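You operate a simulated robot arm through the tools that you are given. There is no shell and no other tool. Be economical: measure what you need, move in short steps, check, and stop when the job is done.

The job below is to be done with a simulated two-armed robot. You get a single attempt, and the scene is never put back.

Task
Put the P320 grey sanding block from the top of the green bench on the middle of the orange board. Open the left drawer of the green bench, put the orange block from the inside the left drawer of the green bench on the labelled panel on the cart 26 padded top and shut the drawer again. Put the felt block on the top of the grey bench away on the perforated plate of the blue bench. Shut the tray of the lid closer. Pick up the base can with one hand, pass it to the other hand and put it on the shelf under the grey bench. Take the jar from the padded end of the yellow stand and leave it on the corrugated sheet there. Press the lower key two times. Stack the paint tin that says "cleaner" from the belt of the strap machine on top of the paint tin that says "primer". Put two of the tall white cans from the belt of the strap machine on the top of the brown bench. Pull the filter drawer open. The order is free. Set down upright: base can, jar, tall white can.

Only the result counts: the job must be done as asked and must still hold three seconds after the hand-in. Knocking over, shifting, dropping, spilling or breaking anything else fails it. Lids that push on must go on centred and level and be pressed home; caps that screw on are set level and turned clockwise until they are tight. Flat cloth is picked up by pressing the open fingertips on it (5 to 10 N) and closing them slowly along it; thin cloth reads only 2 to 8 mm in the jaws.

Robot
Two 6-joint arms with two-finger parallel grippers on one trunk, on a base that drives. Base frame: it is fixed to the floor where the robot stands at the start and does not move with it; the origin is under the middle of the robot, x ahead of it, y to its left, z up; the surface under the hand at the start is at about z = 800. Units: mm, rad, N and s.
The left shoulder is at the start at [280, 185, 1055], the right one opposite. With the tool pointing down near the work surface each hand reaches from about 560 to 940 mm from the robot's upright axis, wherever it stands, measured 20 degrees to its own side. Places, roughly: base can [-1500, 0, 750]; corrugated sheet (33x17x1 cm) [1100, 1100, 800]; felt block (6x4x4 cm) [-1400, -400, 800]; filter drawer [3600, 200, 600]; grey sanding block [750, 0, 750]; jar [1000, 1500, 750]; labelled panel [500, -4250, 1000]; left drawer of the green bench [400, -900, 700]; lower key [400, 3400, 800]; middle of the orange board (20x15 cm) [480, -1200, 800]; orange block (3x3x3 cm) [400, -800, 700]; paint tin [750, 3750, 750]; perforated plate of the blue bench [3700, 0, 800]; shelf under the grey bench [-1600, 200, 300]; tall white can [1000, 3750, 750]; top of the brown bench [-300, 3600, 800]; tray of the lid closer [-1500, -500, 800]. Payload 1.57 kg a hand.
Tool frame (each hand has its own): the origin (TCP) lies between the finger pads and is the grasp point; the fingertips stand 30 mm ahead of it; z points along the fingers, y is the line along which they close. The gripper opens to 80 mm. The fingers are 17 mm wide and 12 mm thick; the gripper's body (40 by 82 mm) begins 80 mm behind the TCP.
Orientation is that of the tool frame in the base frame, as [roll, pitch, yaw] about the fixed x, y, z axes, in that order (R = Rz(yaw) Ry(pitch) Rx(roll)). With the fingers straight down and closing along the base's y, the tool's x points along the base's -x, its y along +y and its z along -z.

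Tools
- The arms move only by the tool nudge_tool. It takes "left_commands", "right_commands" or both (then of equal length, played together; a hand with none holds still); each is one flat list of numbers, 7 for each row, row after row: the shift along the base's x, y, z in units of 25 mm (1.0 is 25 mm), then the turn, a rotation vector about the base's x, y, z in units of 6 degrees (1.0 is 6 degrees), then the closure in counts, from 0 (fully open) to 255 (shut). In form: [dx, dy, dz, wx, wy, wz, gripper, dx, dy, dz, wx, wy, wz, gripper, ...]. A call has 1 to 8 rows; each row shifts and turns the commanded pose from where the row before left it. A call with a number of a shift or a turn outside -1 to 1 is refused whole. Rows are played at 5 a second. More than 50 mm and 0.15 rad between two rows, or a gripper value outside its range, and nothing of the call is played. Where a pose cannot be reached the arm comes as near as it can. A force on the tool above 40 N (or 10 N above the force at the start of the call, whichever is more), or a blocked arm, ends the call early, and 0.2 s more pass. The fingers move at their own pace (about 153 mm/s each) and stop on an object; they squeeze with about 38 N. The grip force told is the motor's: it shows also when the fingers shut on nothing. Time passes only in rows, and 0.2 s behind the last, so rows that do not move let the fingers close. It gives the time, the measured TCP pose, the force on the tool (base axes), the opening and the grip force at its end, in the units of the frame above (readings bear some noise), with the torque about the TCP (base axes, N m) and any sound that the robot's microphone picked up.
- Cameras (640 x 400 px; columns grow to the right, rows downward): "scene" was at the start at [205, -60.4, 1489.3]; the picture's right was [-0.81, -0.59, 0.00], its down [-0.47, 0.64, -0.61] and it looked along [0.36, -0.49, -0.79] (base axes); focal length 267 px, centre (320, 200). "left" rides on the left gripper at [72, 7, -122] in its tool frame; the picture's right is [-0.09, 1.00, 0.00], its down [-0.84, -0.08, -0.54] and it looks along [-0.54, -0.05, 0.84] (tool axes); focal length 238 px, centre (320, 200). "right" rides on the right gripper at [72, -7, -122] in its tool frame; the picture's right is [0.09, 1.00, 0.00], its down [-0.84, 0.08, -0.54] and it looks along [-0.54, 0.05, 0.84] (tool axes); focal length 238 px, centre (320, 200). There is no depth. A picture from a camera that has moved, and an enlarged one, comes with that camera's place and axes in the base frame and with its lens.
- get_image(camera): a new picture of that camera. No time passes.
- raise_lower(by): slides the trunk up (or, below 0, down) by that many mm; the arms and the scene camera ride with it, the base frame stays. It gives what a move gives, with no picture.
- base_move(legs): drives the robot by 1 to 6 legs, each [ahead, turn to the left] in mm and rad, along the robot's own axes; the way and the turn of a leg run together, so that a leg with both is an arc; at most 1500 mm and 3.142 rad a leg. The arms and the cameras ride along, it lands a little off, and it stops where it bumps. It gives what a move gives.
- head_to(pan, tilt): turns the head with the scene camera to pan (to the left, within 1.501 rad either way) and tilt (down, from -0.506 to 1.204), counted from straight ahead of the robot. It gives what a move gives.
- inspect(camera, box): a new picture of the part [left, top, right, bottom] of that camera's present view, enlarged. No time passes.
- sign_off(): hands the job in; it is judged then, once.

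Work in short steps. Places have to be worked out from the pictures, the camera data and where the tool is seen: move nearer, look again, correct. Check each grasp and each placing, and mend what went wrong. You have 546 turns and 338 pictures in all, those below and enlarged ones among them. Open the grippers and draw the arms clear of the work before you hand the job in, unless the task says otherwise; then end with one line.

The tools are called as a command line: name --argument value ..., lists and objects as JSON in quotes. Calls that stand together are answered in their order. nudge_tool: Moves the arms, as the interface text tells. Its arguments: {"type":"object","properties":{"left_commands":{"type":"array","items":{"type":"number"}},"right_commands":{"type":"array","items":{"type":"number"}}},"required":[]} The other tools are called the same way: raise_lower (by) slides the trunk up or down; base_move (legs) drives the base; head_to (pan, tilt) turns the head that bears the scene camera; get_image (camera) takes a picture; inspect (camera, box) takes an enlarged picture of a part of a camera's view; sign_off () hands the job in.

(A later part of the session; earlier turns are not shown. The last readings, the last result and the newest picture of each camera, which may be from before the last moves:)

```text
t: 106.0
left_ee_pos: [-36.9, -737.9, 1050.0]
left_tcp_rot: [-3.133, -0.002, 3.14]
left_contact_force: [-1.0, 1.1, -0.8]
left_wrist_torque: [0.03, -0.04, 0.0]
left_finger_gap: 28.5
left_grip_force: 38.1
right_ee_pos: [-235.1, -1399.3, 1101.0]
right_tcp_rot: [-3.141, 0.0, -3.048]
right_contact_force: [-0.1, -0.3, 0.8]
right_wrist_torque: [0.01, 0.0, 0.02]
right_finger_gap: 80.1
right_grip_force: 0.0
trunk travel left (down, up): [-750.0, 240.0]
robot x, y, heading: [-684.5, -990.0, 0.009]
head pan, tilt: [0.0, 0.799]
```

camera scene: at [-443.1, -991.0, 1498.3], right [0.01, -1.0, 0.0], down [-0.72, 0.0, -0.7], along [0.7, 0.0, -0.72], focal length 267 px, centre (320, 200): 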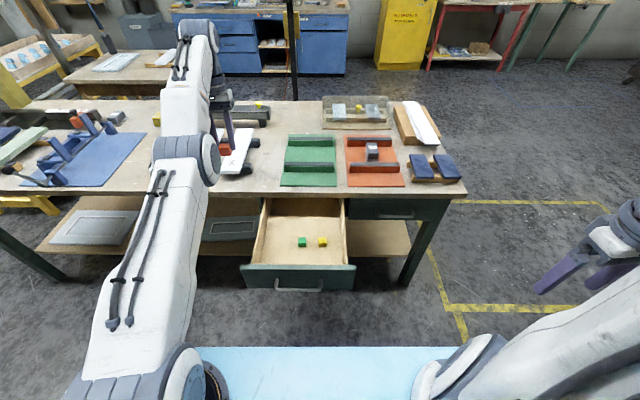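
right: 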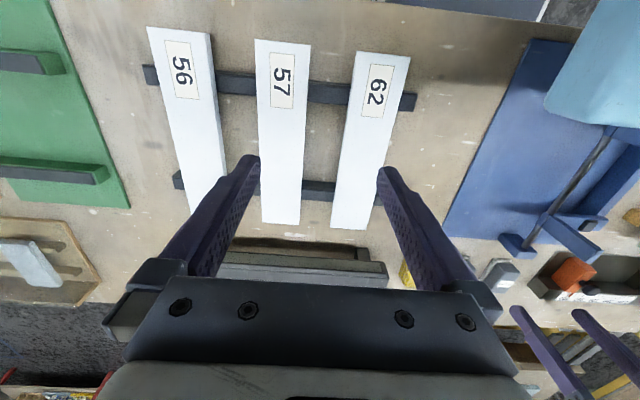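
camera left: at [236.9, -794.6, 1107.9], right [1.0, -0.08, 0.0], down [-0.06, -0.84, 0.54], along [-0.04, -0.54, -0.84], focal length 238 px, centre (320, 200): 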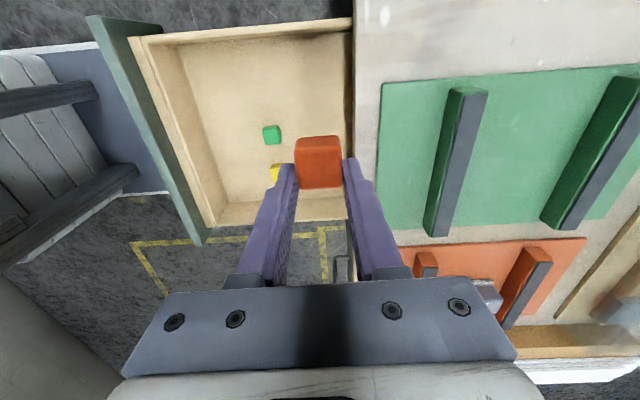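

Left arm is home. Now the right hand goes in front of the drawer handle to push it shut: I back off 40 mm and bring the right hand over with fingers closed.

base_move --legs '[[-40, 0]]'

nudge_tool --right_commands '[0.8, 0.9, -0.5, 0, 0, -0.1, 255, 0.8, 0.9, -0.5, 0, 0, -0.1, 255, 0.8, 0.9, -0.5, 0, 0, -0.1, 255, 0.8, 0.9, -0.5, 0, 0, -0.1, 255, 0.8, 0.9, -0.5, 0, 0, -0.1, 255, 0.8, 0.9, -0.5, 0, 0, -0.1, 255, 0.8, 0.9, -0.5, 0, 0, -0.1, 255, 0.8, 0.9, -0.5, 0, 0, -0.1, 255]'

nudge_tool --right_commands '[0, 1, -0.5, 0, 0, 0, 255, 0, 1, -0.5, 0, 0, 0, 255, 0, 1, -0.5, 0, 0, 0, 255, 0, 1, -0.5, 0, 0, 0, 255, 0, 1, -0.5, 0, 0, 0, 255, 0, 1, -0.5, 0, 0, 0, 255, 0, 1, -0.5, 0, 0, 0, 255, 0, 1, -0.5, 0, 0, 0, 255]'

get_image --camera "right"

get_image --camera "scene"

```text
t: 106.8
left_ee_pos: [-77.9, -738.8, 1049.5]
left_tcp_rot: [-3.133, -0.004, -3.142]
left_contact_force: [-0.2, -0.3, 0.0]
left_wrist_torque: [0.05, 0.0, -0.01]
left_finger_gap: 28.3
left_grip_force: 38.3
right_ee_pos: [-274.9, -1399.9, 1100.8]
right_tcp_rot: [3.141, -0.001, -3.048]
right_contact_force: [-0.3, -0.1, 0.6]
right_wrist_torque: [0.0, 0.05, 0.01]
right_finger_gap: 79.8
right_grip_force: 0.0
trunk travel left (down, up): [-750.0, 240.0]
robot x, y, heading: [-726.0, -993.1, 0.003]
head pan, tilt: [0.0, 0.799]
```

```text
t: 108.7
left_ee_pos: [-77.4, -738.5, 1049.6]
left_tcp_rot: [-3.133, -0.002, 3.141]
left_contact_force: [0.1, -0.1, -0.1]
left_wrist_torque: [-0.01, -0.01, 0.0]
left_finger_gap: 28.7
left_grip_force: 38.3
right_ee_pos: [-116.6, -1220.0, 999.9]
right_tcp_rot: [-3.141, 0.001, -3.134]
right_contact_force: [-0.2, 0.5, -0.2]
right_wrist_torque: [-0.01, -0.01, -0.05]
right_finger_gap: 0.0
right_grip_force: 21.5
trunk travel left (down, up): [-750.0, 240.0]
robot x, y, heading: [-724.4, -990.1, 0.009]
head pan, tilt: [0.0, 0.799]
```

```text
t: 110.5
left_ee_pos: [-79.4, -738.8, 1049.3]
left_tcp_rot: [-3.134, -0.002, 3.141]
left_contact_force: [0.0, 0.0, -0.4]
left_wrist_torque: [0.0, 0.01, -0.02]
left_finger_gap: 28.5
left_grip_force: 39.2
right_ee_pos: [-116.3, -1019.9, 901.3]
right_tcp_rot: [3.141, 0.001, -3.135]
right_contact_force: [-0.1, 0.5, 0.5]
right_wrist_torque: [0.0, -0.01, 0.01]
right_finger_gap: 0.2
right_grip_force: 21.8
trunk travel left (down, up): [-750.0, 240.0]
robot x, y, heading: [-727.3, -988.9, 0.008]
head pan, tilt: [0.0, 0.799]
```

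```text
288 pictures are left
camera right: at [-188.4, -1026.2, 1022.6], right [-0.1, 1.0, 0.0], down [0.84, 0.08, 0.54], along [0.54, 0.05, -0.84], focal length 238 px, centre (320, 200)
```

right: 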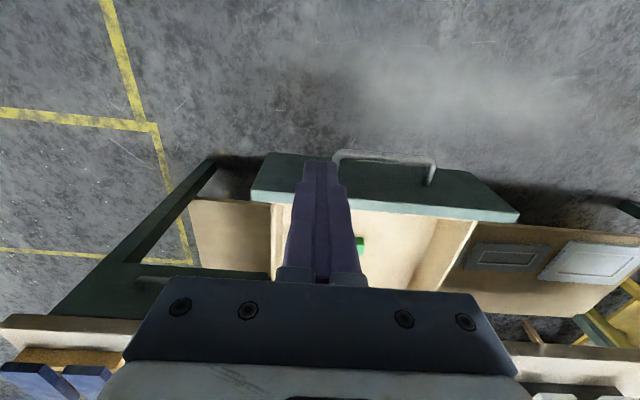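

```text
287 pictures are left
camera scene: at [-483.7, -991.4, 1498.3], right [0.01, -1.0, 0.0], down [-0.72, 0.0, -0.7], along [0.7, 0.0, -0.72], focal length 267 px, centre (320, 200)
```

scene: 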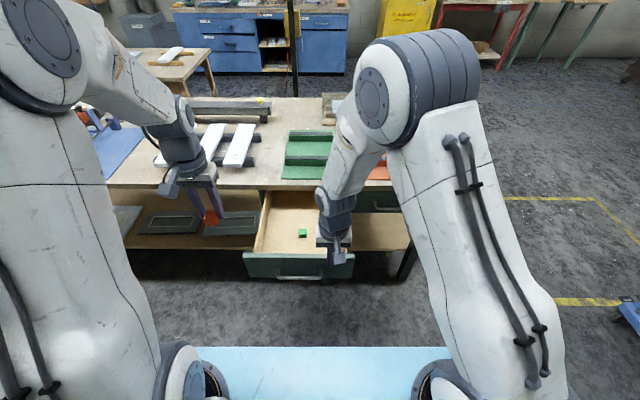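

Handle bar at x≈-61, y -993…-852. I move the right hand to (-105, -940) and lower to bar height.

nudge_tool --right_commands '[0.2, 0.8, 0, 0, 0, 0, 255, 0.2, 0.8, 0, 0, 0, 0, 255, 0, 0.8, 0, 0, 0, 0, 255, 0, 0.8, -0.6, 0, 0, 0, 255, 0, 0, -1, 0, 0, 0, 255, 0, 0, -1, 0, 0, 0, 255, 0, 0, -1, 0, 0, 0, 255, 0, 0, -1, 0, 0, 0, 255]'

nudge_tool --right_commands '[0, 0, -1, 0, 0, 0, 255, 0, 0, -1, 0, 0, 0, 255, 0, 0, -1, 0, 0, 0, 255]'

get_image --camera "right"

```text
t: 112.2
left_ee_pos: [-79.0, -737.9, 1049.6]
left_tcp_rot: [-3.133, 0.0, -3.141]
left_contact_force: [0.0, 0.4, 0.0]
left_wrist_torque: [-0.02, 0.01, -0.01]
left_finger_gap: 28.6
left_grip_force: 38.0
right_ee_pos: [-106.2, -941.0, 785.3]
right_tcp_rot: [3.142, 0.0, -3.134]
right_contact_force: [-0.3, 0.3, 0.5]
right_wrist_torque: [0.03, 0.02, -0.01]
right_finger_gap: 0.0
right_grip_force: 21.1
trunk travel left (down, up): [-750.0, 240.0]
robot x, y, heading: [-725.5, -995.5, 0.005]
head pan, tilt: [0.0, 0.799]
```

```text
t: 113.0
left_ee_pos: [-78.4, -737.5, 1049.4]
left_tcp_rot: [-3.134, -0.002, 3.139]
left_contact_force: [-0.4, 0.1, -1.0]
left_wrist_torque: [0.0, -0.01, 0.03]
left_finger_gap: 28.3
left_grip_force: 37.2
right_ee_pos: [-106.4, -940.7, 710.5]
right_tcp_rot: [-3.141, 0.0, -3.135]
right_contact_force: [0.0, 0.3, 0.2]
right_wrist_torque: [-0.01, 0.02, 0.04]
right_finger_gap: 0.0
right_grip_force: 22.1
trunk travel left (down, up): [-750.0, 240.0]
robot x, y, heading: [-722.6, -994.6, 0.008]
head pan, tilt: [0.0, 0.799]
```

```text
286 pictures are left
camera right: at [-178.2, -947.5, 832.3], right [-0.1, 0.99, 0.0], down [0.84, 0.08, 0.54], along [0.54, 0.05, -0.84], focal length 238 px, centre (320, 200)
```

right: 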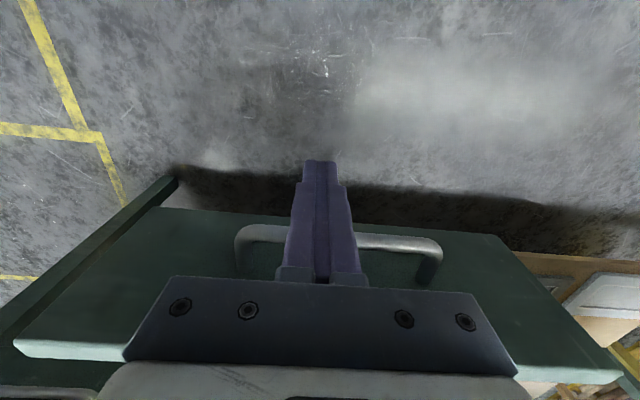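

Fingers are in front of the bar. I drive forward to push the drawer in most of the way.

base_move --legs '[[315, 0]]'

get_image --camera "right"

```text
t: 115.2
left_ee_pos: [236.4, -735.1, 1049.0]
left_tcp_rot: [-3.132, -0.003, 3.141]
left_contact_force: [-0.7, -1.5, 0.6]
left_wrist_torque: [0.0, 0.02, 0.01]
left_finger_gap: 28.6
left_grip_force: 37.9
right_ee_pos: [208.3, -937.1, 711.2]
right_tcp_rot: [3.142, 0.0, -3.134]
right_contact_force: [-0.2, 0.4, -0.3]
right_wrist_torque: [0.0, 0.0, -0.01]
right_finger_gap: 0.1
right_grip_force: 21.0
trunk travel left (down, up): [-750.0, 240.0]
robot x, y, heading: [-406.9, -989.0, 0.004]
head pan, tilt: [0.0, 0.799]
```

```text
285 pictures are left
camera right: at [136.2, -944.4, 832.6], right [-0.1, 0.99, 0.0], down [0.84, 0.09, 0.54], along [0.54, 0.05, -0.84], focal length 238 px, centre (320, 200)
```

right: 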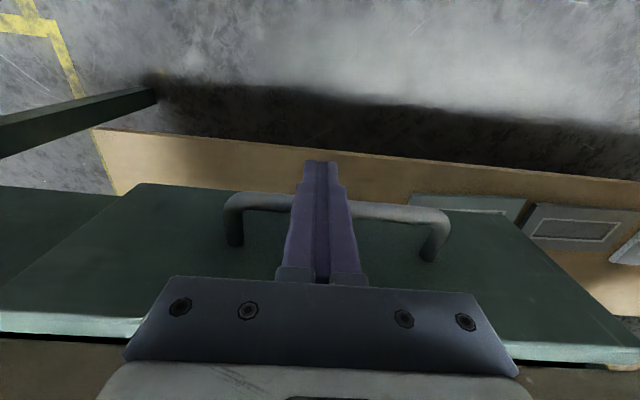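

Nearly closed. I push on with the right arm in small steps until the force rises.

nudge_tool --right_commands '[0.4, 0, 0, 0, 0, 0, 255, 0.4, 0, 0, 0, 0, 0, 255, 0.3, 0, 0, 0, 0, 0, 255, 0.3, 0, 0, 0, 0, 0, 255]'

get_image --camera "right"

```text
t: 116.0
left_ee_pos: [235.3, -734.3, 1048.6]
left_tcp_rot: [-3.133, -0.001, 3.141]
left_contact_force: [0.6, -1.0, -0.3]
left_wrist_torque: [0.03, 0.03, 0.0]
left_finger_gap: 28.5
left_grip_force: 37.5
right_ee_pos: [225.9, -937.9, 707.6]
right_tcp_rot: [-3.129, -0.021, -3.126]
right_contact_force: [-4.0, 1.0, -5.4]
right_wrist_torque: [-0.07, 0.14, 0.01]
right_finger_gap: 0.1
right_grip_force: 21.0
trunk travel left (down, up): [-750.0, 240.0]
robot x, y, heading: [-413.1, -992.0, 0.009]
head pan, tilt: [0.0, 0.799]
stopped in row 4 (right hand): the force on the tool passed its limit at 49 N (the readings are from after the stop); the commanded pose is now the measured one
```

```text
284 pictures are left
camera right: at [156.8, -944.1, 832.0], right [-0.11, 0.99, -0.01], down [0.85, 0.1, 0.52], along [0.52, 0.05, -0.85], focal length 238 px, centre (320, 200)
```

right: 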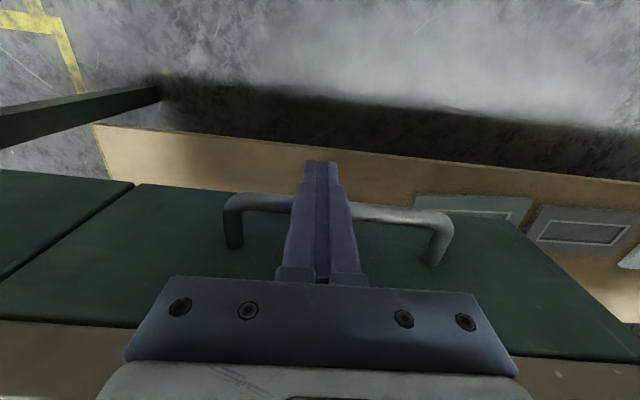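

Force peaked and the two drawer fronts are flush: the drawer is shut. I draw the right hand back and up to its travel pose.

nudge_tool --right_commands '[-1, 0, 0, 0, 0, 0, 255, -1, 0, 0.5, 0, 0, 0, 255, 0, -0.5, 1, 0, 0, 0, 255, 0, -0.5, 1, 0, 0, 0, 255, 0, -1, 1, 0, 0, 0, 255, 0, -1, 1, 0, 0, 0, 0, 0, -1, 1, 0, 0, 0, 0, 0, -1, 1, 0, 0, 0, 0]'

nudge_tool --right_commands '[0, -1, 1, 0, 0, 0, 0, 0, -1, 1, 0, 0, 0, 0, 0, -1, 1, 0, 0, 0, 0, 0, -1, 1, 0, 0, 0, 0, 0, -1, 1, 0, 0, 0, 0, 0, -1, 1, 0, 0, 0, 0]'

get_image --camera "scene"

```text
t: 117.8
left_ee_pos: [235.7, -733.4, 1048.9]
left_tcp_rot: [-3.133, -0.004, -3.141]
left_contact_force: [-0.1, 0.2, -0.4]
left_wrist_torque: [-0.02, 0.01, 0.01]
left_finger_gap: 28.6
left_grip_force: 38.1
right_ee_pos: [177.3, -1063.1, 871.0]
right_tcp_rot: [-3.131, -0.02, -3.129]
right_contact_force: [0.0, -0.5, 0.2]
right_wrist_torque: [0.0, 0.0, 0.02]
right_finger_gap: 79.9
right_grip_force: 0.1
trunk travel left (down, up): [-750.0, 240.0]
robot x, y, heading: [-412.4, -991.7, 0.007]
head pan, tilt: [0.0, 0.799]
```

```text
t: 119.2
left_ee_pos: [234.8, -735.3, 1049.2]
left_tcp_rot: [-3.133, -0.003, -3.139]
left_contact_force: [0.2, -0.4, 0.0]
left_wrist_torque: [0.01, -0.01, 0.02]
left_finger_gap: 28.3
left_grip_force: 38.4
right_ee_pos: [177.1, -1213.5, 1021.6]
right_tcp_rot: [-3.131, -0.02, -3.126]
right_contact_force: [0.3, 0.6, -0.4]
right_wrist_torque: [0.02, 0.02, 0.01]
right_finger_gap: 80.2
right_grip_force: 0.1
trunk travel left (down, up): [-750.0, 240.0]
robot x, y, heading: [-411.1, -991.0, 0.007]
head pan, tilt: [0.0, 0.799]
```

```text
283 pictures are left
camera scene: at [-169.3, -988.4, 1498.3], right [0.01, -1.0, 0.0], down [-0.72, -0.01, -0.7], along [0.7, 0.01, -0.72], focal length 267 px, centre (320, 200)
```

scene: 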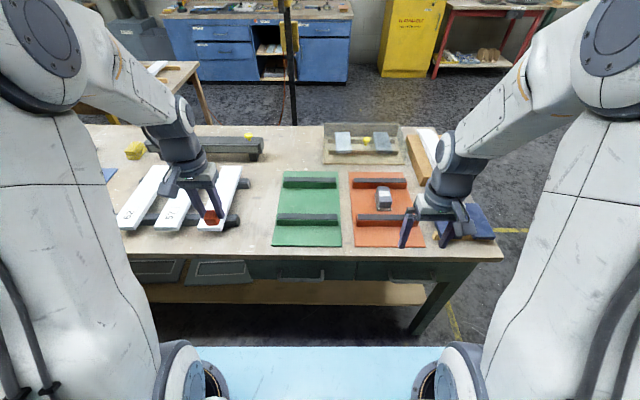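

Drawer is shut, P320 still in place. I now drive to the cart: south past the bench end, then east, then south.

base_move --legs '[[-50, 0], [0, -1.575], [1100, 0], [0, 1.571], [1030, 0], [0, -1.571]]'

head_to --pan 0 --tilt 0.4

get_image --camera "scene"

```text
t: 127.9
left_ee_pos: [-214.9, -2532.1, 1055.0]
left_tcp_rot: [-3.132, 0.004, 1.556]
left_contact_force: [-0.4, 0.4, 0.8]
left_wrist_torque: [-0.01, 0.01, -0.01]
left_finger_gap: 28.7
left_grip_force: 37.8
right_ee_pos: [-690.6, -2433.0, 1022.7]
right_tcp_rot: [-3.135, -0.048, 1.561]
right_contact_force: [0.3, 0.2, 0.5]
right_wrist_torque: [-0.01, -0.02, -0.01]
right_finger_gap: 79.9
right_grip_force: 0.0
trunk travel left (down, up): [-750.0, 240.0]
robot x, y, heading: [-464.5, -1885.3, -1.588]
head pan, tilt: [0.0, 0.799]
stopped in leg 3: the robot was blocked; the commanded pose is now the measured one
```

```text
t: 128.8
left_ee_pos: [-215.1, -2531.9, 1054.7]
left_tcp_rot: [-3.133, 0.006, 1.555]
left_contact_force: [-0.6, -0.4, -0.6]
left_wrist_torque: [-0.02, 0.01, 0.01]
left_finger_gap: 28.4
left_grip_force: 37.9
right_ee_pos: [-690.5, -2432.9, 1021.7]
right_tcp_rot: [-3.135, -0.053, 1.562]
right_contact_force: [0.8, 0.3, -0.2]
right_wrist_torque: [0.01, -0.02, -0.01]
right_finger_gap: 79.7
right_grip_force: 0.1
trunk travel left (down, up): [-750.0, 240.0]
robot x, y, heading: [-461.5, -1884.3, -1.579]
head pan, tilt: [0.0, 0.4]
```

```text
282 pictures are left
camera scene: at [-462.2, -2129.0, 1535.5], right [-1.0, 0.01, 0.0], down [0.0, 0.38, -0.92], along [-0.01, -0.92, -0.38], focal length 267 px, centre (320, 200)
```

scene: 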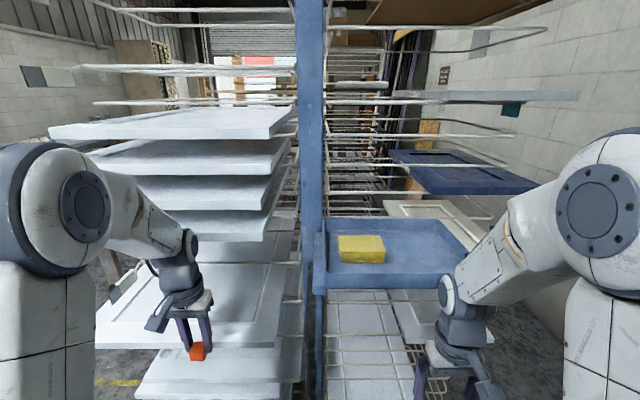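

The hands came up against the rack. I back off and check that nothing there was disturbed.

base_move --legs '[[-350, 0]]'

get_image --camera "scene"

```text
t: 131.0
left_ee_pos: [-211.6, -2188.4, 1049.1]
left_tcp_rot: [-3.132, -0.003, 1.555]
left_contact_force: [-0.3, 0.5, -0.4]
left_wrist_torque: [0.0, -0.05, 0.0]
left_finger_gap: 28.4
left_grip_force: 38.1
right_ee_pos: [-686.6, -2091.5, 1014.7]
right_tcp_rot: [-3.136, -0.064, 1.563]
right_contact_force: [-0.2, -0.1, 0.2]
right_wrist_torque: [0.02, -0.01, -0.01]
right_finger_gap: 79.9
right_grip_force: 0.0
trunk travel left (down, up): [-750.0, 240.0]
robot x, y, heading: [-456.1, -1536.9, -1.575]
head pan, tilt: [0.0, 0.4]
```

```text
281 pictures are left
camera scene: at [-458.8, -1790.1, 1533.3], right [-1.0, 0.01, 0.0], down [0.0, 0.39, -0.92], along [-0.01, -0.92, -0.39], focal length 267 px, centre (320, 200)
```

scene: 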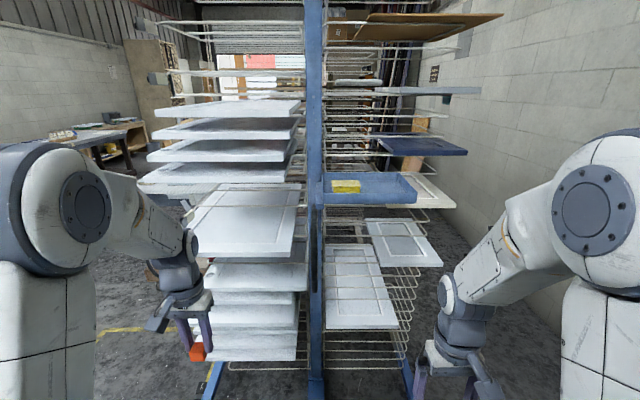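

The rack looks orderly. I'll go diagonally between the bench corner and the rack; first I turn and look at the way.

base_move --legs '[[0, 0.825]]'

head_to --pan 0 --tilt 0.5

get_image --camera "scene"

```text
t: 133.6
left_ee_pos: [186.1, -1806.2, 1047.7]
left_tcp_rot: [-3.132, -0.002, 2.371]
left_contact_force: [-0.2, 0.5, -0.4]
left_wrist_torque: [0.0, -0.03, -0.04]
left_finger_gap: 28.8
left_grip_force: 37.9
right_ee_pos: [-211.8, -2085.2, 1015.6]
right_tcp_rot: [-3.138, -0.064, 2.378]
right_contact_force: [0.1, 0.5, -0.1]
right_wrist_torque: [0.0, -0.01, 0.0]
right_finger_gap: 80.0
right_grip_force: 0.2
trunk travel left (down, up): [-750.0, 240.0]
robot x, y, heading: [-458.6, -1534.9, -0.77]
head pan, tilt: [0.0, 0.4]
```

```text
t: 134.2
left_ee_pos: [185.3, -1805.4, 1048.9]
left_tcp_rot: [-3.132, -0.004, 2.369]
left_contact_force: [0.0, -0.4, -1.2]
left_wrist_torque: [0.0, 0.02, -0.02]
left_finger_gap: 28.7
left_grip_force: 38.2
right_ee_pos: [-211.4, -2084.7, 1015.4]
right_tcp_rot: [-3.137, -0.064, 2.378]
right_contact_force: [-0.2, 0.2, 0.3]
right_wrist_torque: [0.03, 0.01, 0.02]
right_finger_gap: 79.9
right_grip_force: 0.1
trunk travel left (down, up): [-750.0, 240.0]
robot x, y, heading: [-458.6, -1535.9, -0.769]
head pan, tilt: [0.0, 0.499]
```

```text
280 pictures are left
camera scene: at [-275.0, -1711.0, 1524.3], right [-0.69, -0.72, 0.0], down [-0.34, 0.33, -0.88], along [0.63, -0.61, -0.48], focal length 267 px, centre (320, 200)
```

scene: 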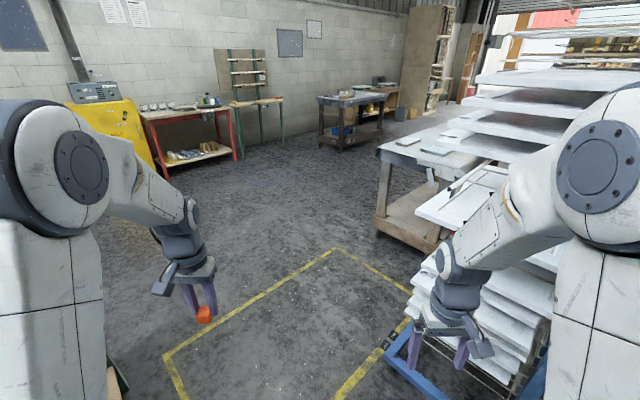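

Open floor ahead, and a padded cart stands behind the rack. I drive diagonally, then curve east.

base_move --legs '[[700, 0], [700, 0.6]]'

head_to --pan -1.2 --tilt 0.5

get_image --camera "scene"

```text
t: 141.5
left_ee_pos: [1347.1, -2189.3, 1049.9]
left_tcp_rot: [-3.132, -0.004, 2.973]
left_contact_force: [-0.5, -0.6, -0.3]
left_wrist_torque: [0.01, 0.02, -0.01]
left_finger_gap: 28.7
left_grip_force: 38.1
right_ee_pos: [1178.2, -2645.1, 1014.9]
right_tcp_rot: [-3.138, -0.066, 2.98]
right_contact_force: [0.0, 0.5, 0.5]
right_wrist_torque: [-0.01, 0.01, -0.01]
right_finger_gap: 80.2
right_grip_force: 0.1
trunk travel left (down, up): [-750.0, 240.0]
robot x, y, heading: [667.8, -2333.7, -0.166]
head pan, tilt: [0.0, 0.499]
```

```text
t: 142.9
left_ee_pos: [1347.0, -2188.2, 1049.6]
left_tcp_rot: [-3.132, -0.004, 2.973]
left_contact_force: [-0.2, -0.7, 0.2]
left_wrist_torque: [0.0, 0.0, 0.03]
left_finger_gap: 28.6
left_grip_force: 37.7
right_ee_pos: [1178.6, -2644.1, 1014.8]
right_tcp_rot: [-3.138, -0.063, 2.978]
right_contact_force: [-0.8, 0.3, 0.3]
right_wrist_torque: [0.01, -0.02, 0.0]
right_finger_gap: 80.0
right_grip_force: 0.1
trunk travel left (down, up): [-750.0, 240.0]
robot x, y, heading: [668.8, -2330.9, -0.166]
head pan, tilt: [-1.201, 0.499]
```

```text
279 pictures are left
camera scene: at [843.4, -2449.0, 1524.3], right [-0.98, -0.2, 0.0], down [-0.1, 0.47, -0.88], along [0.18, -0.86, -0.48], focal length 267 px, centre (320, 200)
```

scene: 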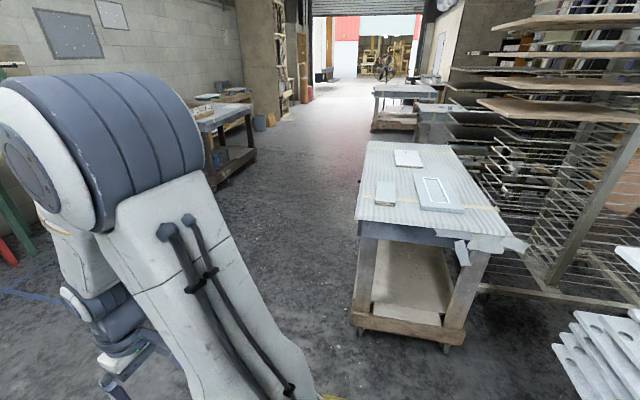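

Several carts are visible. I zoom in to look for the number 26 and the labelled panel.

inspect --camera "scene" --box '[340, 60, 540, 280]'

inspect --camera "scene" --box '[170, 60, 290, 180]'

```text
1.82 times, centred on (440, 170) of scene
camera zoom: at [843.4, -2449.0, 1524.3], right [-0.98, -0.2, 0.0], down [-0.1, 0.47, -0.88], along [0.18, -0.86, -0.48], focal length 485 px, centre (102, 254)
```

zoom: 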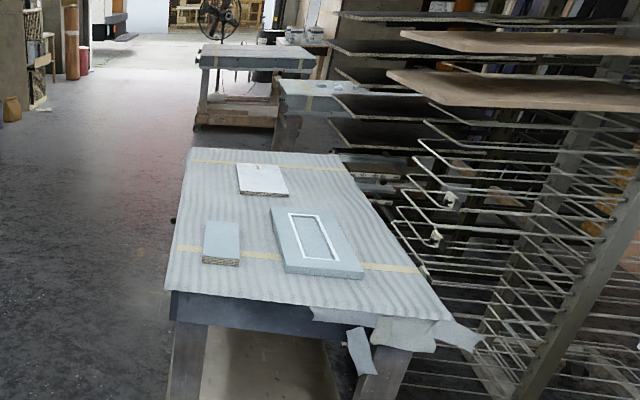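

```text
3.33 times, centred on (230, 120) of scene
camera zoom: at [843.4, -2449.0, 1524.3], right [-0.98, -0.2, 0.0], down [-0.1, 0.47, -0.88], along [0.18, -0.86, -0.48], focal length 889 px, centre (620, 467)
```

zoom: 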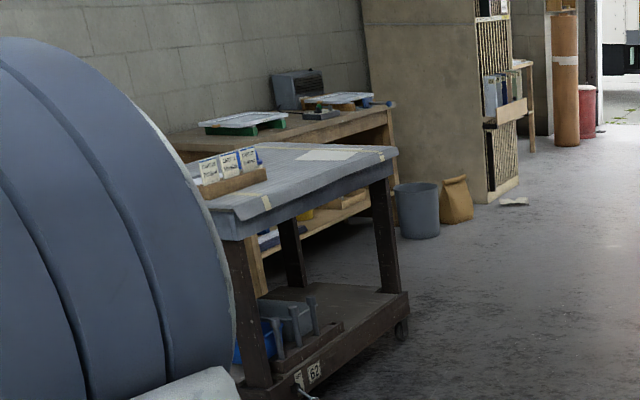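

The white panel on the near cart seems to bear a label. I drive around to the cart's east side at about (1600, -4400), facing west.

base_move --legs '[[0, -0.455], [1146, 0], [0, -0.95], [1400, 0], [0, -1.571]]'

head_to --pan 0 --tilt 0.6

get_image --camera "scene"

```text
t: 162.9
left_ee_pos: [949.3, -4651.8, 1049.3]
left_tcp_rot: [-3.132, -0.002, 0.0]
left_contact_force: [-0.5, -0.3, -0.6]
left_wrist_torque: [0.02, 0.01, -0.02]
left_finger_gap: 28.2
left_grip_force: 37.8
right_ee_pos: [1040.4, -4175.8, 1014.2]
right_tcp_rot: [-3.137, -0.066, 0.003]
right_contact_force: [-0.2, -0.4, -0.4]
right_wrist_torque: [0.01, 0.01, 0.03]
right_finger_gap: 79.9
right_grip_force: 0.0
trunk travel left (down, up): [-750.0, 240.0]
robot x, y, heading: [1597.5, -4395.7, -3.139]
head pan, tilt: [-1.201, 0.499]
```

```text
t: 164.3
left_ee_pos: [949.3, -4653.2, 1048.8]
left_tcp_rot: [-3.134, -0.003, -0.001]
left_contact_force: [-0.4, 0.4, 0.4]
left_wrist_torque: [-0.02, -0.02, 0.0]
left_finger_gap: 28.4
left_grip_force: 37.6
right_ee_pos: [1040.0, -4175.5, 1014.9]
right_tcp_rot: [-3.138, -0.065, 0.006]
right_contact_force: [0.9, -0.5, 0.3]
right_wrist_torque: [0.0, 0.01, 0.02]
right_finger_gap: 79.7
right_grip_force: 0.0
trunk travel left (down, up): [-750.0, 240.0]
robot x, y, heading: [1595.9, -4398.3, -3.139]
head pan, tilt: [0.0, 0.6]
```

```text
276 pictures are left
camera scene: at [1349.6, -4396.7, 1515.2], right [0.0, 1.0, 0.0], down [0.56, 0.0, -0.83], along [-0.83, 0.0, -0.56], focal length 267 px, centre (320, 200)
```

scene: 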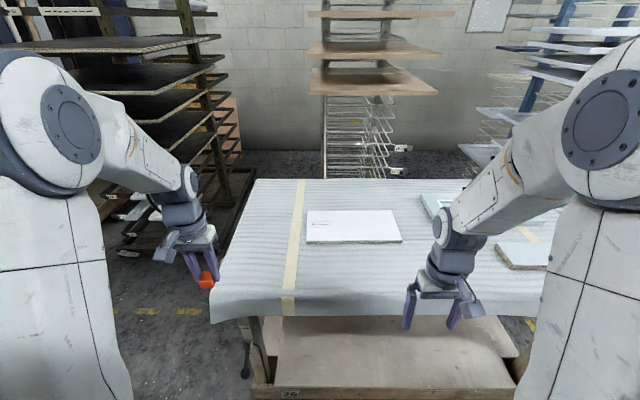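

The cart carries the plate "26" and the white panel has a written label; I judge the panel at (491, -4263). I shift the robot 250 mm north so the target is on the left arm's side, and move in.

base_move --legs '[[0, -1.571], [250, 0], [0, 1.568], [250, 0]]'

get_image --camera "scene"

get_image --camera "left"

```text
t: 175.1
left_ee_pos: [696.0, -4385.0, 1048.9]
left_tcp_rot: [-3.133, -0.003, -0.02]
left_contact_force: [0.2, 0.7, 0.1]
left_wrist_torque: [0.02, 0.0, 0.01]
left_finger_gap: 28.6
left_grip_force: 37.8
right_ee_pos: [794.9, -3910.2, 1015.3]
right_tcp_rot: [-3.138, -0.065, -0.014]
right_contact_force: [0.6, 0.2, 1.3]
right_wrist_torque: [0.0, 0.07, 0.0]
right_finger_gap: 80.2
right_grip_force: 0.0
trunk travel left (down, up): [-750.0, 240.0]
robot x, y, heading: [1354.4, -4141.9, 3.119]
head pan, tilt: [0.0, 0.6]
```

```text
275 pictures are left
camera scene: at [1100.5, -4137.6, 1515.2], right [0.02, 1.0, 0.0], down [0.56, -0.01, -0.83], along [-0.82, 0.02, -0.56], focal length 267 px, centre (320, 200)
```

scene: 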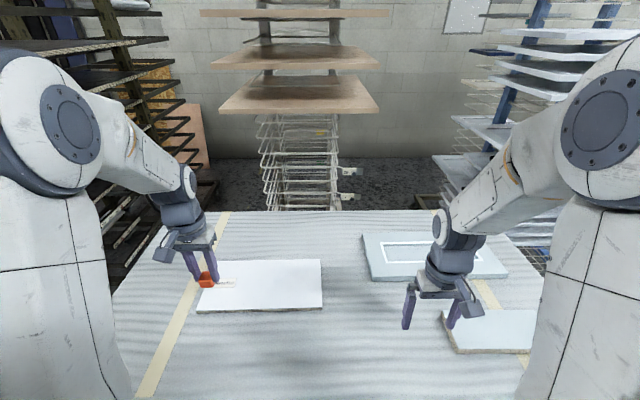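

```text
274 pictures are left
camera left: at [767.1, -4395.9, 1172.4], right [-0.11, -0.99, -0.01], down [-0.84, 0.09, 0.54], along [-0.54, 0.07, -0.84], focal length 238 px, centre (320, 200)
```

left: 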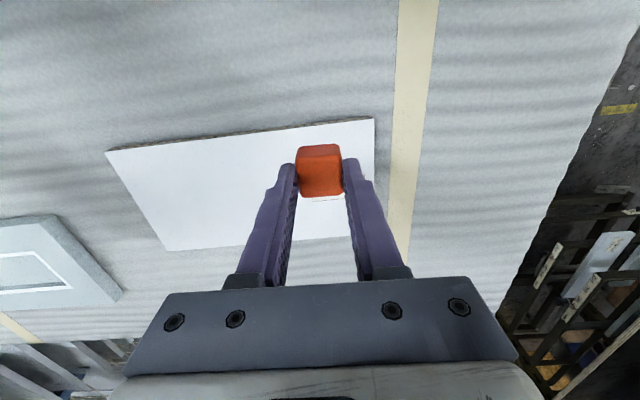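

Triangulated: the panel's centre is at about (628, -4284), top z≈900. I move the block above it at z≈965.

nudge_tool --left_commands '[-0.6, 0.8, -0.6, 0, 0, 0, 255, -0.6, 0.8, -0.6, 0, 0, 0, 255, -0.6, 0.8, -0.7, 0, 0, 0, 255, -0.6, 0.8, -0.7, 0, 0, 0, 255, -0.3, 0.8, -0.7, 0, 0, 0, 255]'

get_image --camera "left"

inspect --camera "scene" --box '[160, 200, 360, 340]'

```text
t: 176.3
left_ee_pos: [627.1, -4285.6, 966.5]
left_tcp_rot: [-3.133, -0.004, -0.021]
left_contact_force: [-0.6, -0.3, -0.2]
left_wrist_torque: [0.01, 0.01, 0.01]
left_finger_gap: 28.3
left_grip_force: 37.9
right_ee_pos: [793.8, -3910.1, 1015.0]
right_tcp_rot: [-3.137, -0.064, -0.015]
right_contact_force: [-0.5, -0.4, -0.8]
right_wrist_torque: [0.01, -0.02, -0.03]
right_finger_gap: 80.1
right_grip_force: 0.1
trunk travel left (down, up): [-750.0, 240.0]
robot x, y, heading: [1345.0, -4140.7, 3.119]
head pan, tilt: [0.0, 0.6]
```

```text
273 pictures are left
camera left: at [698.3, -4296.4, 1089.3], right [-0.11, -0.99, -0.01], down [-0.84, 0.09, 0.54], along [-0.54, 0.07, -0.84], focal length 238 px, centre (320, 200)
```

left: 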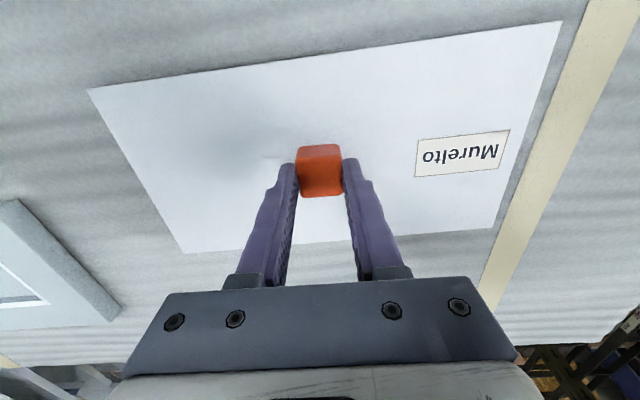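

```text
2.86 times, centred on (260, 270) of scene
camera zoom: at [1100.2, -4137.7, 1515.2], right [0.02, 1.0, 0.0], down [0.56, -0.01, -0.83], along [-0.82, 0.02, -0.56], focal length 762 px, centre (491, 0)
```

zoom: 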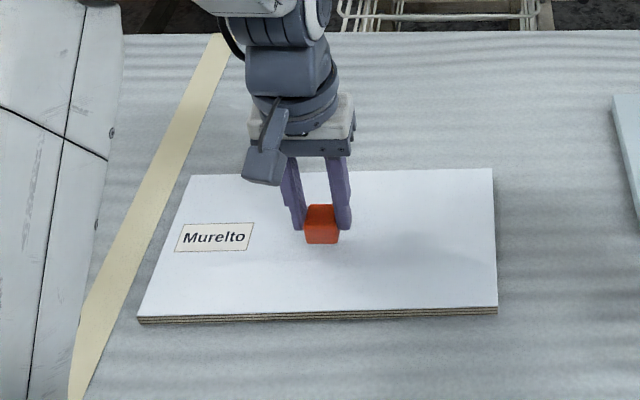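

The block hovers over the panel's middle ("Murelto" label beside it). I lower gently until contact.

nudge_tool --left_commands '[0, 0, -0.4, 0, 0, 0, 255, 0, 0, -0.4, 0, 0, 0, 255, 0, 0, -0.12, 0, 0, 0, 255]'

nudge_tool --left_commands '[0, 0, -0.12, 0, 0, 0, 255]'

nudge_tool --left_commands '[0, 0, -0.12, 0, 0, 0, 255]'

```text
t: 177.1
left_ee_pos: [628.0, -4284.4, 943.4]
left_tcp_rot: [-3.134, -0.004, -0.021]
left_contact_force: [0.0, 0.6, 1.4]
left_wrist_torque: [-0.02, 0.01, -0.01]
left_finger_gap: 28.6
left_grip_force: 37.8
right_ee_pos: [794.8, -3910.3, 1014.4]
right_tcp_rot: [-3.139, -0.064, -0.014]
right_contact_force: [-0.1, 0.8, 0.7]
right_wrist_torque: [0.01, 0.03, -0.03]
right_finger_gap: 80.1
right_grip_force: 0.0
trunk travel left (down, up): [-750.0, 240.0]
robot x, y, heading: [1346.8, -4141.0, 3.123]
head pan, tilt: [0.0, 0.6]
```

```text
t: 177.5
left_ee_pos: [628.0, -4285.3, 941.9]
left_tcp_rot: [-3.134, -0.001, -0.022]
left_contact_force: [3.4, 0.1, 19.4]
left_wrist_torque: [-0.19, -0.21, -0.03]
left_finger_gap: 28.3
left_grip_force: 37.9
right_ee_pos: [796.8, -3910.7, 1016.3]
right_tcp_rot: [-3.139, -0.064, -0.014]
right_contact_force: [1.2, -0.2, -0.1]
right_wrist_torque: [-0.01, 0.01, -0.03]
right_finger_gap: 79.9
right_grip_force: 0.0
trunk travel left (down, up): [-750.0, 240.0]
robot x, y, heading: [1343.1, -4144.5, 3.121]
head pan, tilt: [0.0, 0.6]
```

```text
t: 177.9
left_ee_pos: [627.4, -4284.9, 940.2]
left_tcp_rot: [-3.133, 0.004, -0.021]
left_contact_force: [2.6, 0.3, 35.5]
left_wrist_torque: [-0.1, -0.08, 0.0]
left_finger_gap: 28.6
left_grip_force: 38.1
right_ee_pos: [796.9, -3910.1, 1015.5]
right_tcp_rot: [-3.137, -0.064, -0.015]
right_contact_force: [0.8, 0.1, -0.3]
right_wrist_torque: [-0.05, 0.01, 0.01]
right_finger_gap: 79.8
right_grip_force: 0.0
trunk travel left (down, up): [-750.0, 240.0]
robot x, y, heading: [1349.6, -4143.6, 3.119]
head pan, tilt: [0.0, 0.6]
```

Firm contact. I ease up slightly, open, and lift away.

nudge_tool --left_commands '[0, 0, 0.12, 0, 0, 0, 255, 0, 0, 0, 0, 0, 0, 0, 0, 0, 0, 0, 0, 0, 0, 0, 0, 0.8, 0, 0, 0, 0, 0, 0, 1, 0, 0, 0, 0, 0, 0, 1, 0, 0, 0, 0, 0, -0.4, 1, 0, 0, 0, 0, 0, -0.4, 0.5, 0, 0, 0, 0]'

get_image --camera "left"

```text
t: 179.7
left_ee_pos: [628.0, -4305.7, 1048.1]
left_tcp_rot: [-3.132, -0.002, -0.021]
left_contact_force: [0.3, -0.1, -0.5]
left_wrist_torque: [0.01, 0.0, 0.0]
left_finger_gap: 80.1
left_grip_force: 0.2
right_ee_pos: [795.9, -3911.5, 1015.3]
right_tcp_rot: [-3.138, -0.066, -0.013]
right_contact_force: [0.2, 0.0, 0.3]
right_wrist_torque: [0.0, 0.02, 0.01]
right_finger_gap: 80.1
right_grip_force: 0.0
trunk travel left (down, up): [-750.0, 240.0]
robot x, y, heading: [1345.5, -4141.3, 3.119]
head pan, tilt: [0.0, 0.6]
```

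```text
271 pictures are left
camera left: at [699.1, -4316.4, 1170.9], right [-0.11, -0.99, -0.01], down [-0.84, 0.09, 0.54], along [-0.54, 0.07, -0.84], focal length 238 px, centre (320, 200)
```

left: 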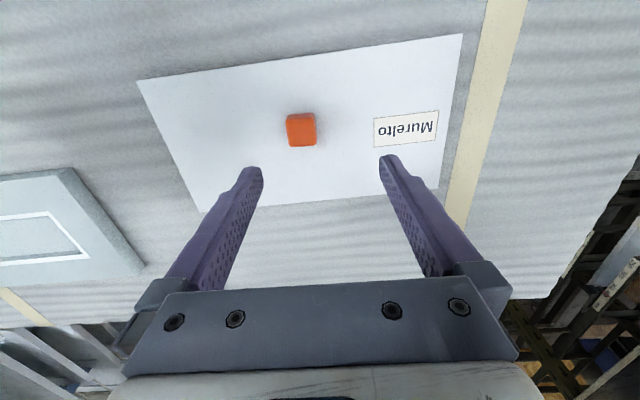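

The orange block stands on the labelled panel. Next is the filter drawer at the blue bench: I back out, turn north, drive, and look.

base_move --legs '[[-250, 0], [0, -1.55], [1500, 0], [0, -0.465]]'

head_to --pan 0 --tilt 0.35

get_image --camera "scene"

```text
t: 193.7
left_ee_pos: [1759.2, -1934.7, 1047.0]
left_tcp_rot: [-3.134, -0.002, -2.031]
left_contact_force: [0.1, 0.4, -0.7]
left_wrist_torque: [0.04, 0.01, -0.02]
left_finger_gap: 79.8
left_grip_force: 0.1
right_ee_pos: [2046.4, -2253.0, 1015.1]
right_tcp_rot: [-3.136, -0.065, -2.025]
right_contact_force: [-0.7, -0.6, -0.6]
right_wrist_torque: [0.01, -0.04, -0.02]
right_finger_gap: 80.1
right_grip_force: 0.0
trunk travel left (down, up): [-750.0, 240.0]
robot x, y, heading: [1606.2, -2655.5, 1.108]
head pan, tilt: [0.0, 0.6]
```

```text
t: 194.4
left_ee_pos: [1761.0, -1934.4, 1047.0]
left_tcp_rot: [-3.132, -0.004, -2.031]
left_contact_force: [0.7, 0.1, -0.9]
left_wrist_torque: [0.03, 0.01, 0.01]
left_finger_gap: 80.1
left_grip_force: 0.1
right_ee_pos: [2045.7, -2253.4, 1014.2]
right_tcp_rot: [-3.139, -0.065, -2.022]
right_contact_force: [-0.6, -0.3, 0.4]
right_wrist_torque: [0.03, -0.01, 0.0]
right_finger_gap: 80.2
right_grip_force: 0.0
trunk travel left (down, up): [-750.0, 240.0]
robot x, y, heading: [1600.7, -2653.3, 1.112]
head pan, tilt: [0.0, 0.351]
```

```text
270 pictures are left
camera scene: at [1715.5, -2428.2, 1537.9], right [0.9, -0.44, 0.0], down [-0.15, -0.31, -0.94], along [0.42, 0.84, -0.34], focal length 267 px, centre (320, 200)
```

scene: 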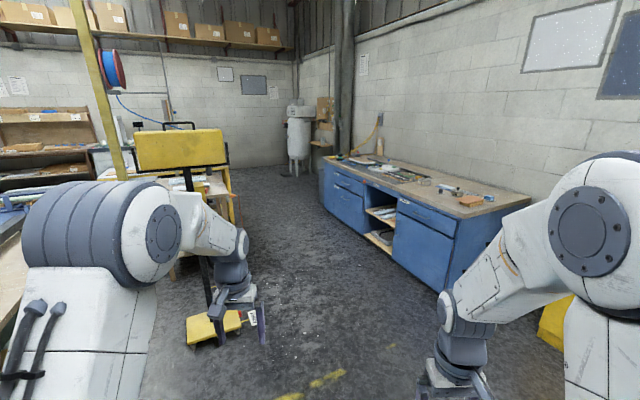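

The way is free and the blue bench front is at x≈3510. I drive up to face it near y≈150.

base_move --legs '[[1500, 0], [500, 0], [0, 0.35], [950, 0], [0, -1.462]]'

head_to --pan 0 --tilt 0.5

get_image --camera "scene"

```text
t: 213.7
left_ee_pos: [3336.0, 237.2, 1047.7]
left_tcp_rot: [-3.133, -0.004, 3.123]
left_contact_force: [-0.2, 0.4, 0.0]
left_wrist_torque: [-0.02, -0.01, 0.01]
left_finger_gap: 80.0
left_grip_force: 0.0
right_ee_pos: [3170.4, -157.2, 1014.7]
right_tcp_rot: [-3.138, -0.065, 3.129]
right_contact_force: [0.3, 0.2, -1.1]
right_wrist_torque: [-0.01, 0.0, 0.01]
right_finger_gap: 80.1
right_grip_force: 0.1
trunk travel left (down, up): [-750.0, 240.0]
robot x, y, heading: [2616.0, 75.4, -0.022]
head pan, tilt: [0.0, 0.351]
```

```text
t: 214.4
left_ee_pos: [3337.6, 237.5, 1048.4]
left_tcp_rot: [-3.135, -0.003, 3.124]
left_contact_force: [-0.1, -0.5, -0.8]
left_wrist_torque: [-0.02, -0.01, -0.01]
left_finger_gap: 79.9
left_grip_force: 0.0
right_ee_pos: [3170.3, -158.6, 1015.8]
right_tcp_rot: [-3.138, -0.064, 3.129]
right_contact_force: [0.0, 0.4, -0.1]
right_wrist_torque: [-0.04, 0.03, -0.01]
right_finger_gap: 80.1
right_grip_force: 0.0
trunk travel left (down, up): [-750.0, 240.0]
robot x, y, heading: [2616.1, 73.3, -0.021]
head pan, tilt: [0.0, 0.499]
```

```text
269 pictures are left
camera scene: at [2868.7, 68.2, 1524.3], right [-0.02, -1.0, 0.0], down [-0.48, 0.01, -0.88], along [0.88, -0.02, -0.48], focal length 267 px, centre (320, 200)
```

scene: 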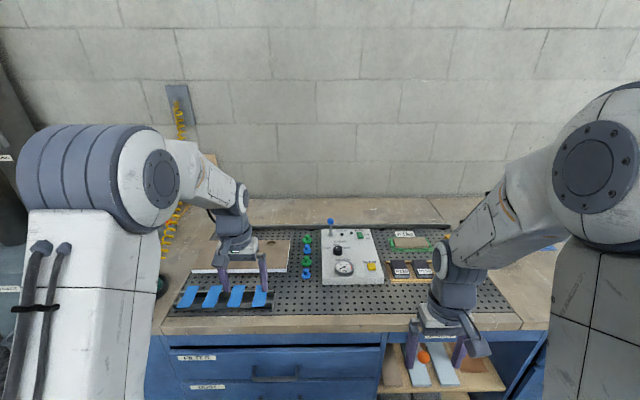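

I zoom in on the drawer labels.

inspect --camera "scene" --box '[140, 320, 400, 400]'

inspect --camera "scene" --box '[160, 210, 540, 330]'

```text
2.46 times, centred on (270, 360) of scene
camera zoom: at [2868.7, 68.2, 1524.3], right [-0.02, -1.0, 0.0], down [-0.48, 0.01, -0.88], along [0.88, -0.02, -0.48], focal length 656 px, centre (443, -194)
```

zoom: 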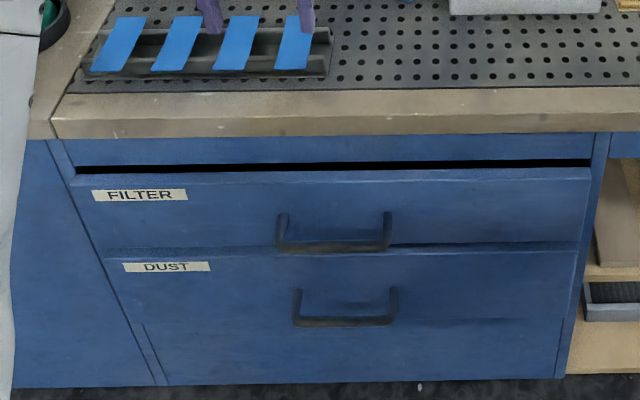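

```text
1.68 times, centred on (350, 270) of scene
camera zoom: at [2868.7, 68.2, 1524.3], right [-0.02, -1.0, 0.0], down [-0.48, 0.01, -0.88], along [0.88, -0.02, -0.48], focal length 449 px, centre (270, 82)
```

zoom: 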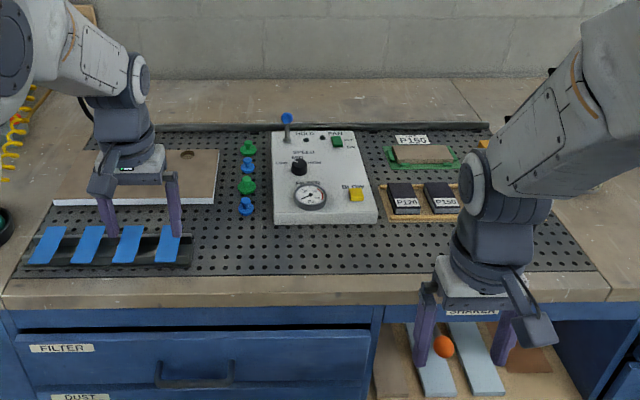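

The FILTER drawer is the upper one. I take the left-hand view to triangulate the handle.

get_image --camera "left"

get_image --camera "right"

```text
266 pictures are left
camera left: at [3265.5, 245.2, 1170.7], right [0.11, 0.99, -0.01], down [0.84, -0.09, 0.54], along [0.54, -0.07, -0.84], focal length 238 px, centre (320, 200)
```

left: 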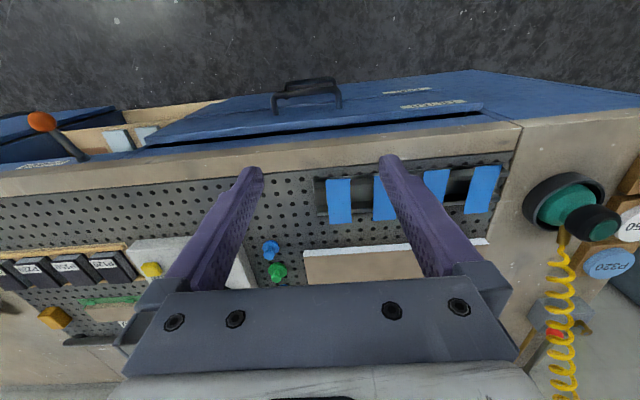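

```text
265 pictures are left
camera right: at [3106.1, -162.4, 1140.8], right [-0.08, 1.0, 0.0], down [0.87, 0.07, 0.49], along [0.48, 0.04, -0.87], focal length 238 px, centre (320, 200)
```

right: 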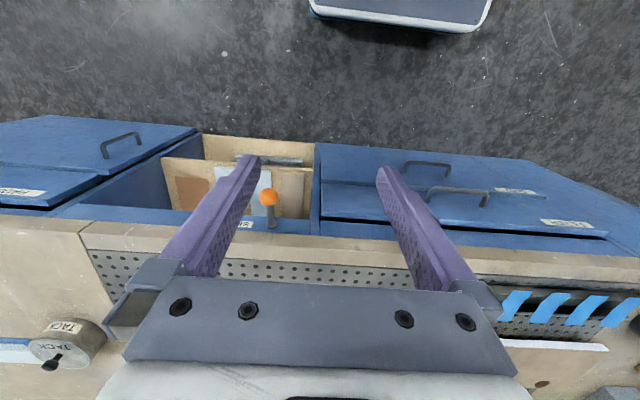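

Combining the views, the FILTER handle bar is at about (3339, 203, 628). I back up 150 mm, then turn the left hand's yaw by +90° while lowering.

base_move --legs '[[-150, 0.02]]'

nudge_tool --left_commands '[0, 0, -0.8, 0, 0, 1, 0, 0, 0, -0.8, 0, 0, 1, 0, 0, 0, -0.8, 0, 0, 1, 0, 0, 0, -0.8, 0, 0, 1, 0, 0, 0, -0.8, 0, 0, 1, 0, 0, 0, -0.8, 0, 0, 1, 0, 0, 0, -0.8, 0, 0, 1, 0, 0, 0, -0.8, 0, 0, 1, 0]'

nudge_tool --left_commands '[0, 0, -0.8, 0, 0, 1, 0, 0, 0, -0.8, 0, 0, 1, 0, 0, 0, -0.8, 0, 0, 1, 0, 0, 0, -0.8, 0, 0, 1, 0, 0, 0, -0.8, 0, 0, 1, 0, 0, 0, 0, 0, 0, 1, 0, 0, 0, 0, 0, 0, 1, 0]'

nudge_tool --left_commands '[0, 0, 0, 0, -0.95, 0, 0, 0, 0, 0, 0, -0.95, 0, 0, 0, 0, 0, 0, -0.95, 0, 0, 0, 0, 0, 0, -0.95, 0, 0, 0, 0, 0, 0, -0.95, 0, 0, 0, 0, 0, 0, -0.95, 0, 0, 0, 0, 0, 0, -0.95, 0, 0, 0, 0, 0, 0, -0.85, 0, 0]'

get_image --camera "left"

```text
t: 215.7
left_ee_pos: [3184.8, 252.7, 1046.5]
left_tcp_rot: [-3.131, -0.003, -3.14]
left_contact_force: [0.7, 0.1, 0.3]
left_wrist_torque: [-0.04, 0.03, 0.0]
left_finger_gap: 80.2
left_grip_force: 0.0
right_ee_pos: [3024.5, -145.4, 1015.8]
right_tcp_rot: [-3.138, -0.064, -3.136]
right_contact_force: [0.8, 0.3, -0.1]
right_wrist_torque: [0.01, 0.0, 0.01]
right_finger_gap: 79.8
right_grip_force: 0.1
trunk travel left (down, up): [-750.0, 240.0]
robot x, y, heading: [2464.1, 74.2, -0.001]
head pan, tilt: [0.0, 0.499]
```

```text
t: 217.5
left_ee_pos: [3183.6, 251.5, 889.0]
left_tcp_rot: [-3.133, -0.003, -2.301]
left_contact_force: [-0.2, -0.4, -0.2]
left_wrist_torque: [0.01, 0.01, -0.02]
left_finger_gap: 80.0
left_grip_force: 0.1
right_ee_pos: [3025.8, -144.7, 1013.7]
right_tcp_rot: [-3.138, -0.065, -3.135]
right_contact_force: [-0.3, -0.8, -0.7]
right_wrist_torque: [0.02, 0.01, 0.04]
right_finger_gap: 80.1
right_grip_force: 0.1
trunk travel left (down, up): [-750.0, 240.0]
robot x, y, heading: [2465.6, 76.8, -0.002]
head pan, tilt: [0.0, 0.499]
```

```text
t: 219.1
left_ee_pos: [3183.1, 252.8, 789.0]
left_tcp_rot: [-3.132, -0.003, -1.57]
left_contact_force: [-0.2, 0.3, -0.5]
left_wrist_torque: [0.02, -0.01, 0.0]
left_finger_gap: 80.0
left_grip_force: 0.1
right_ee_pos: [3024.3, -146.5, 1015.2]
right_tcp_rot: [-3.137, -0.063, -3.135]
right_contact_force: [0.3, -0.2, 0.4]
right_wrist_torque: [0.02, -0.04, 0.05]
right_finger_gap: 80.0
right_grip_force: 0.0
trunk travel left (down, up): [-750.0, 240.0]
robot x, y, heading: [2467.4, 77.4, 0.002]
head pan, tilt: [0.0, 0.499]
```

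```text
t: 220.9
left_ee_pos: [3184.3, 253.9, 787.9]
left_tcp_rot: [-2.346, -0.002, -1.573]
left_contact_force: [-0.4, -1.1, 0.3]
left_wrist_torque: [-0.01, -0.02, 0.02]
left_finger_gap: 80.1
left_grip_force: 0.0
right_ee_pos: [3024.8, -144.3, 1015.2]
right_tcp_rot: [-3.138, -0.065, -3.135]
right_contact_force: [-1.0, 0.1, -0.5]
right_wrist_torque: [0.02, 0.0, 0.03]
right_finger_gap: 79.9
right_grip_force: 0.1
trunk travel left (down, up): [-750.0, 240.0]
robot x, y, heading: [2468.7, 78.0, 0.001]
head pan, tilt: [0.0, 0.499]
```

```text
264 pictures are left
camera left: at [3092.2, 180.0, 869.6], right [-0.7, 0.09, -0.71], down [-0.33, 0.84, 0.43], along [0.64, 0.54, -0.55], focal length 238 px, centre (320, 200)
```

left: 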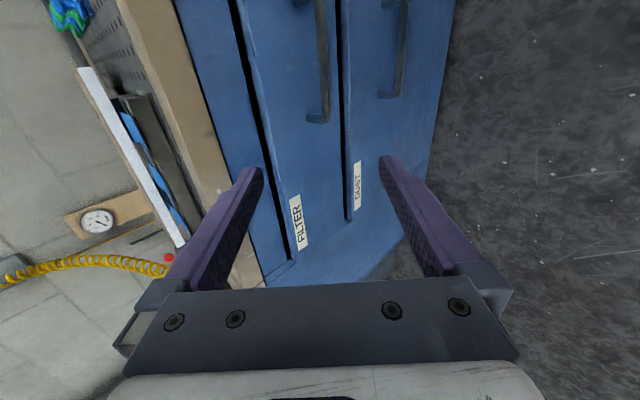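

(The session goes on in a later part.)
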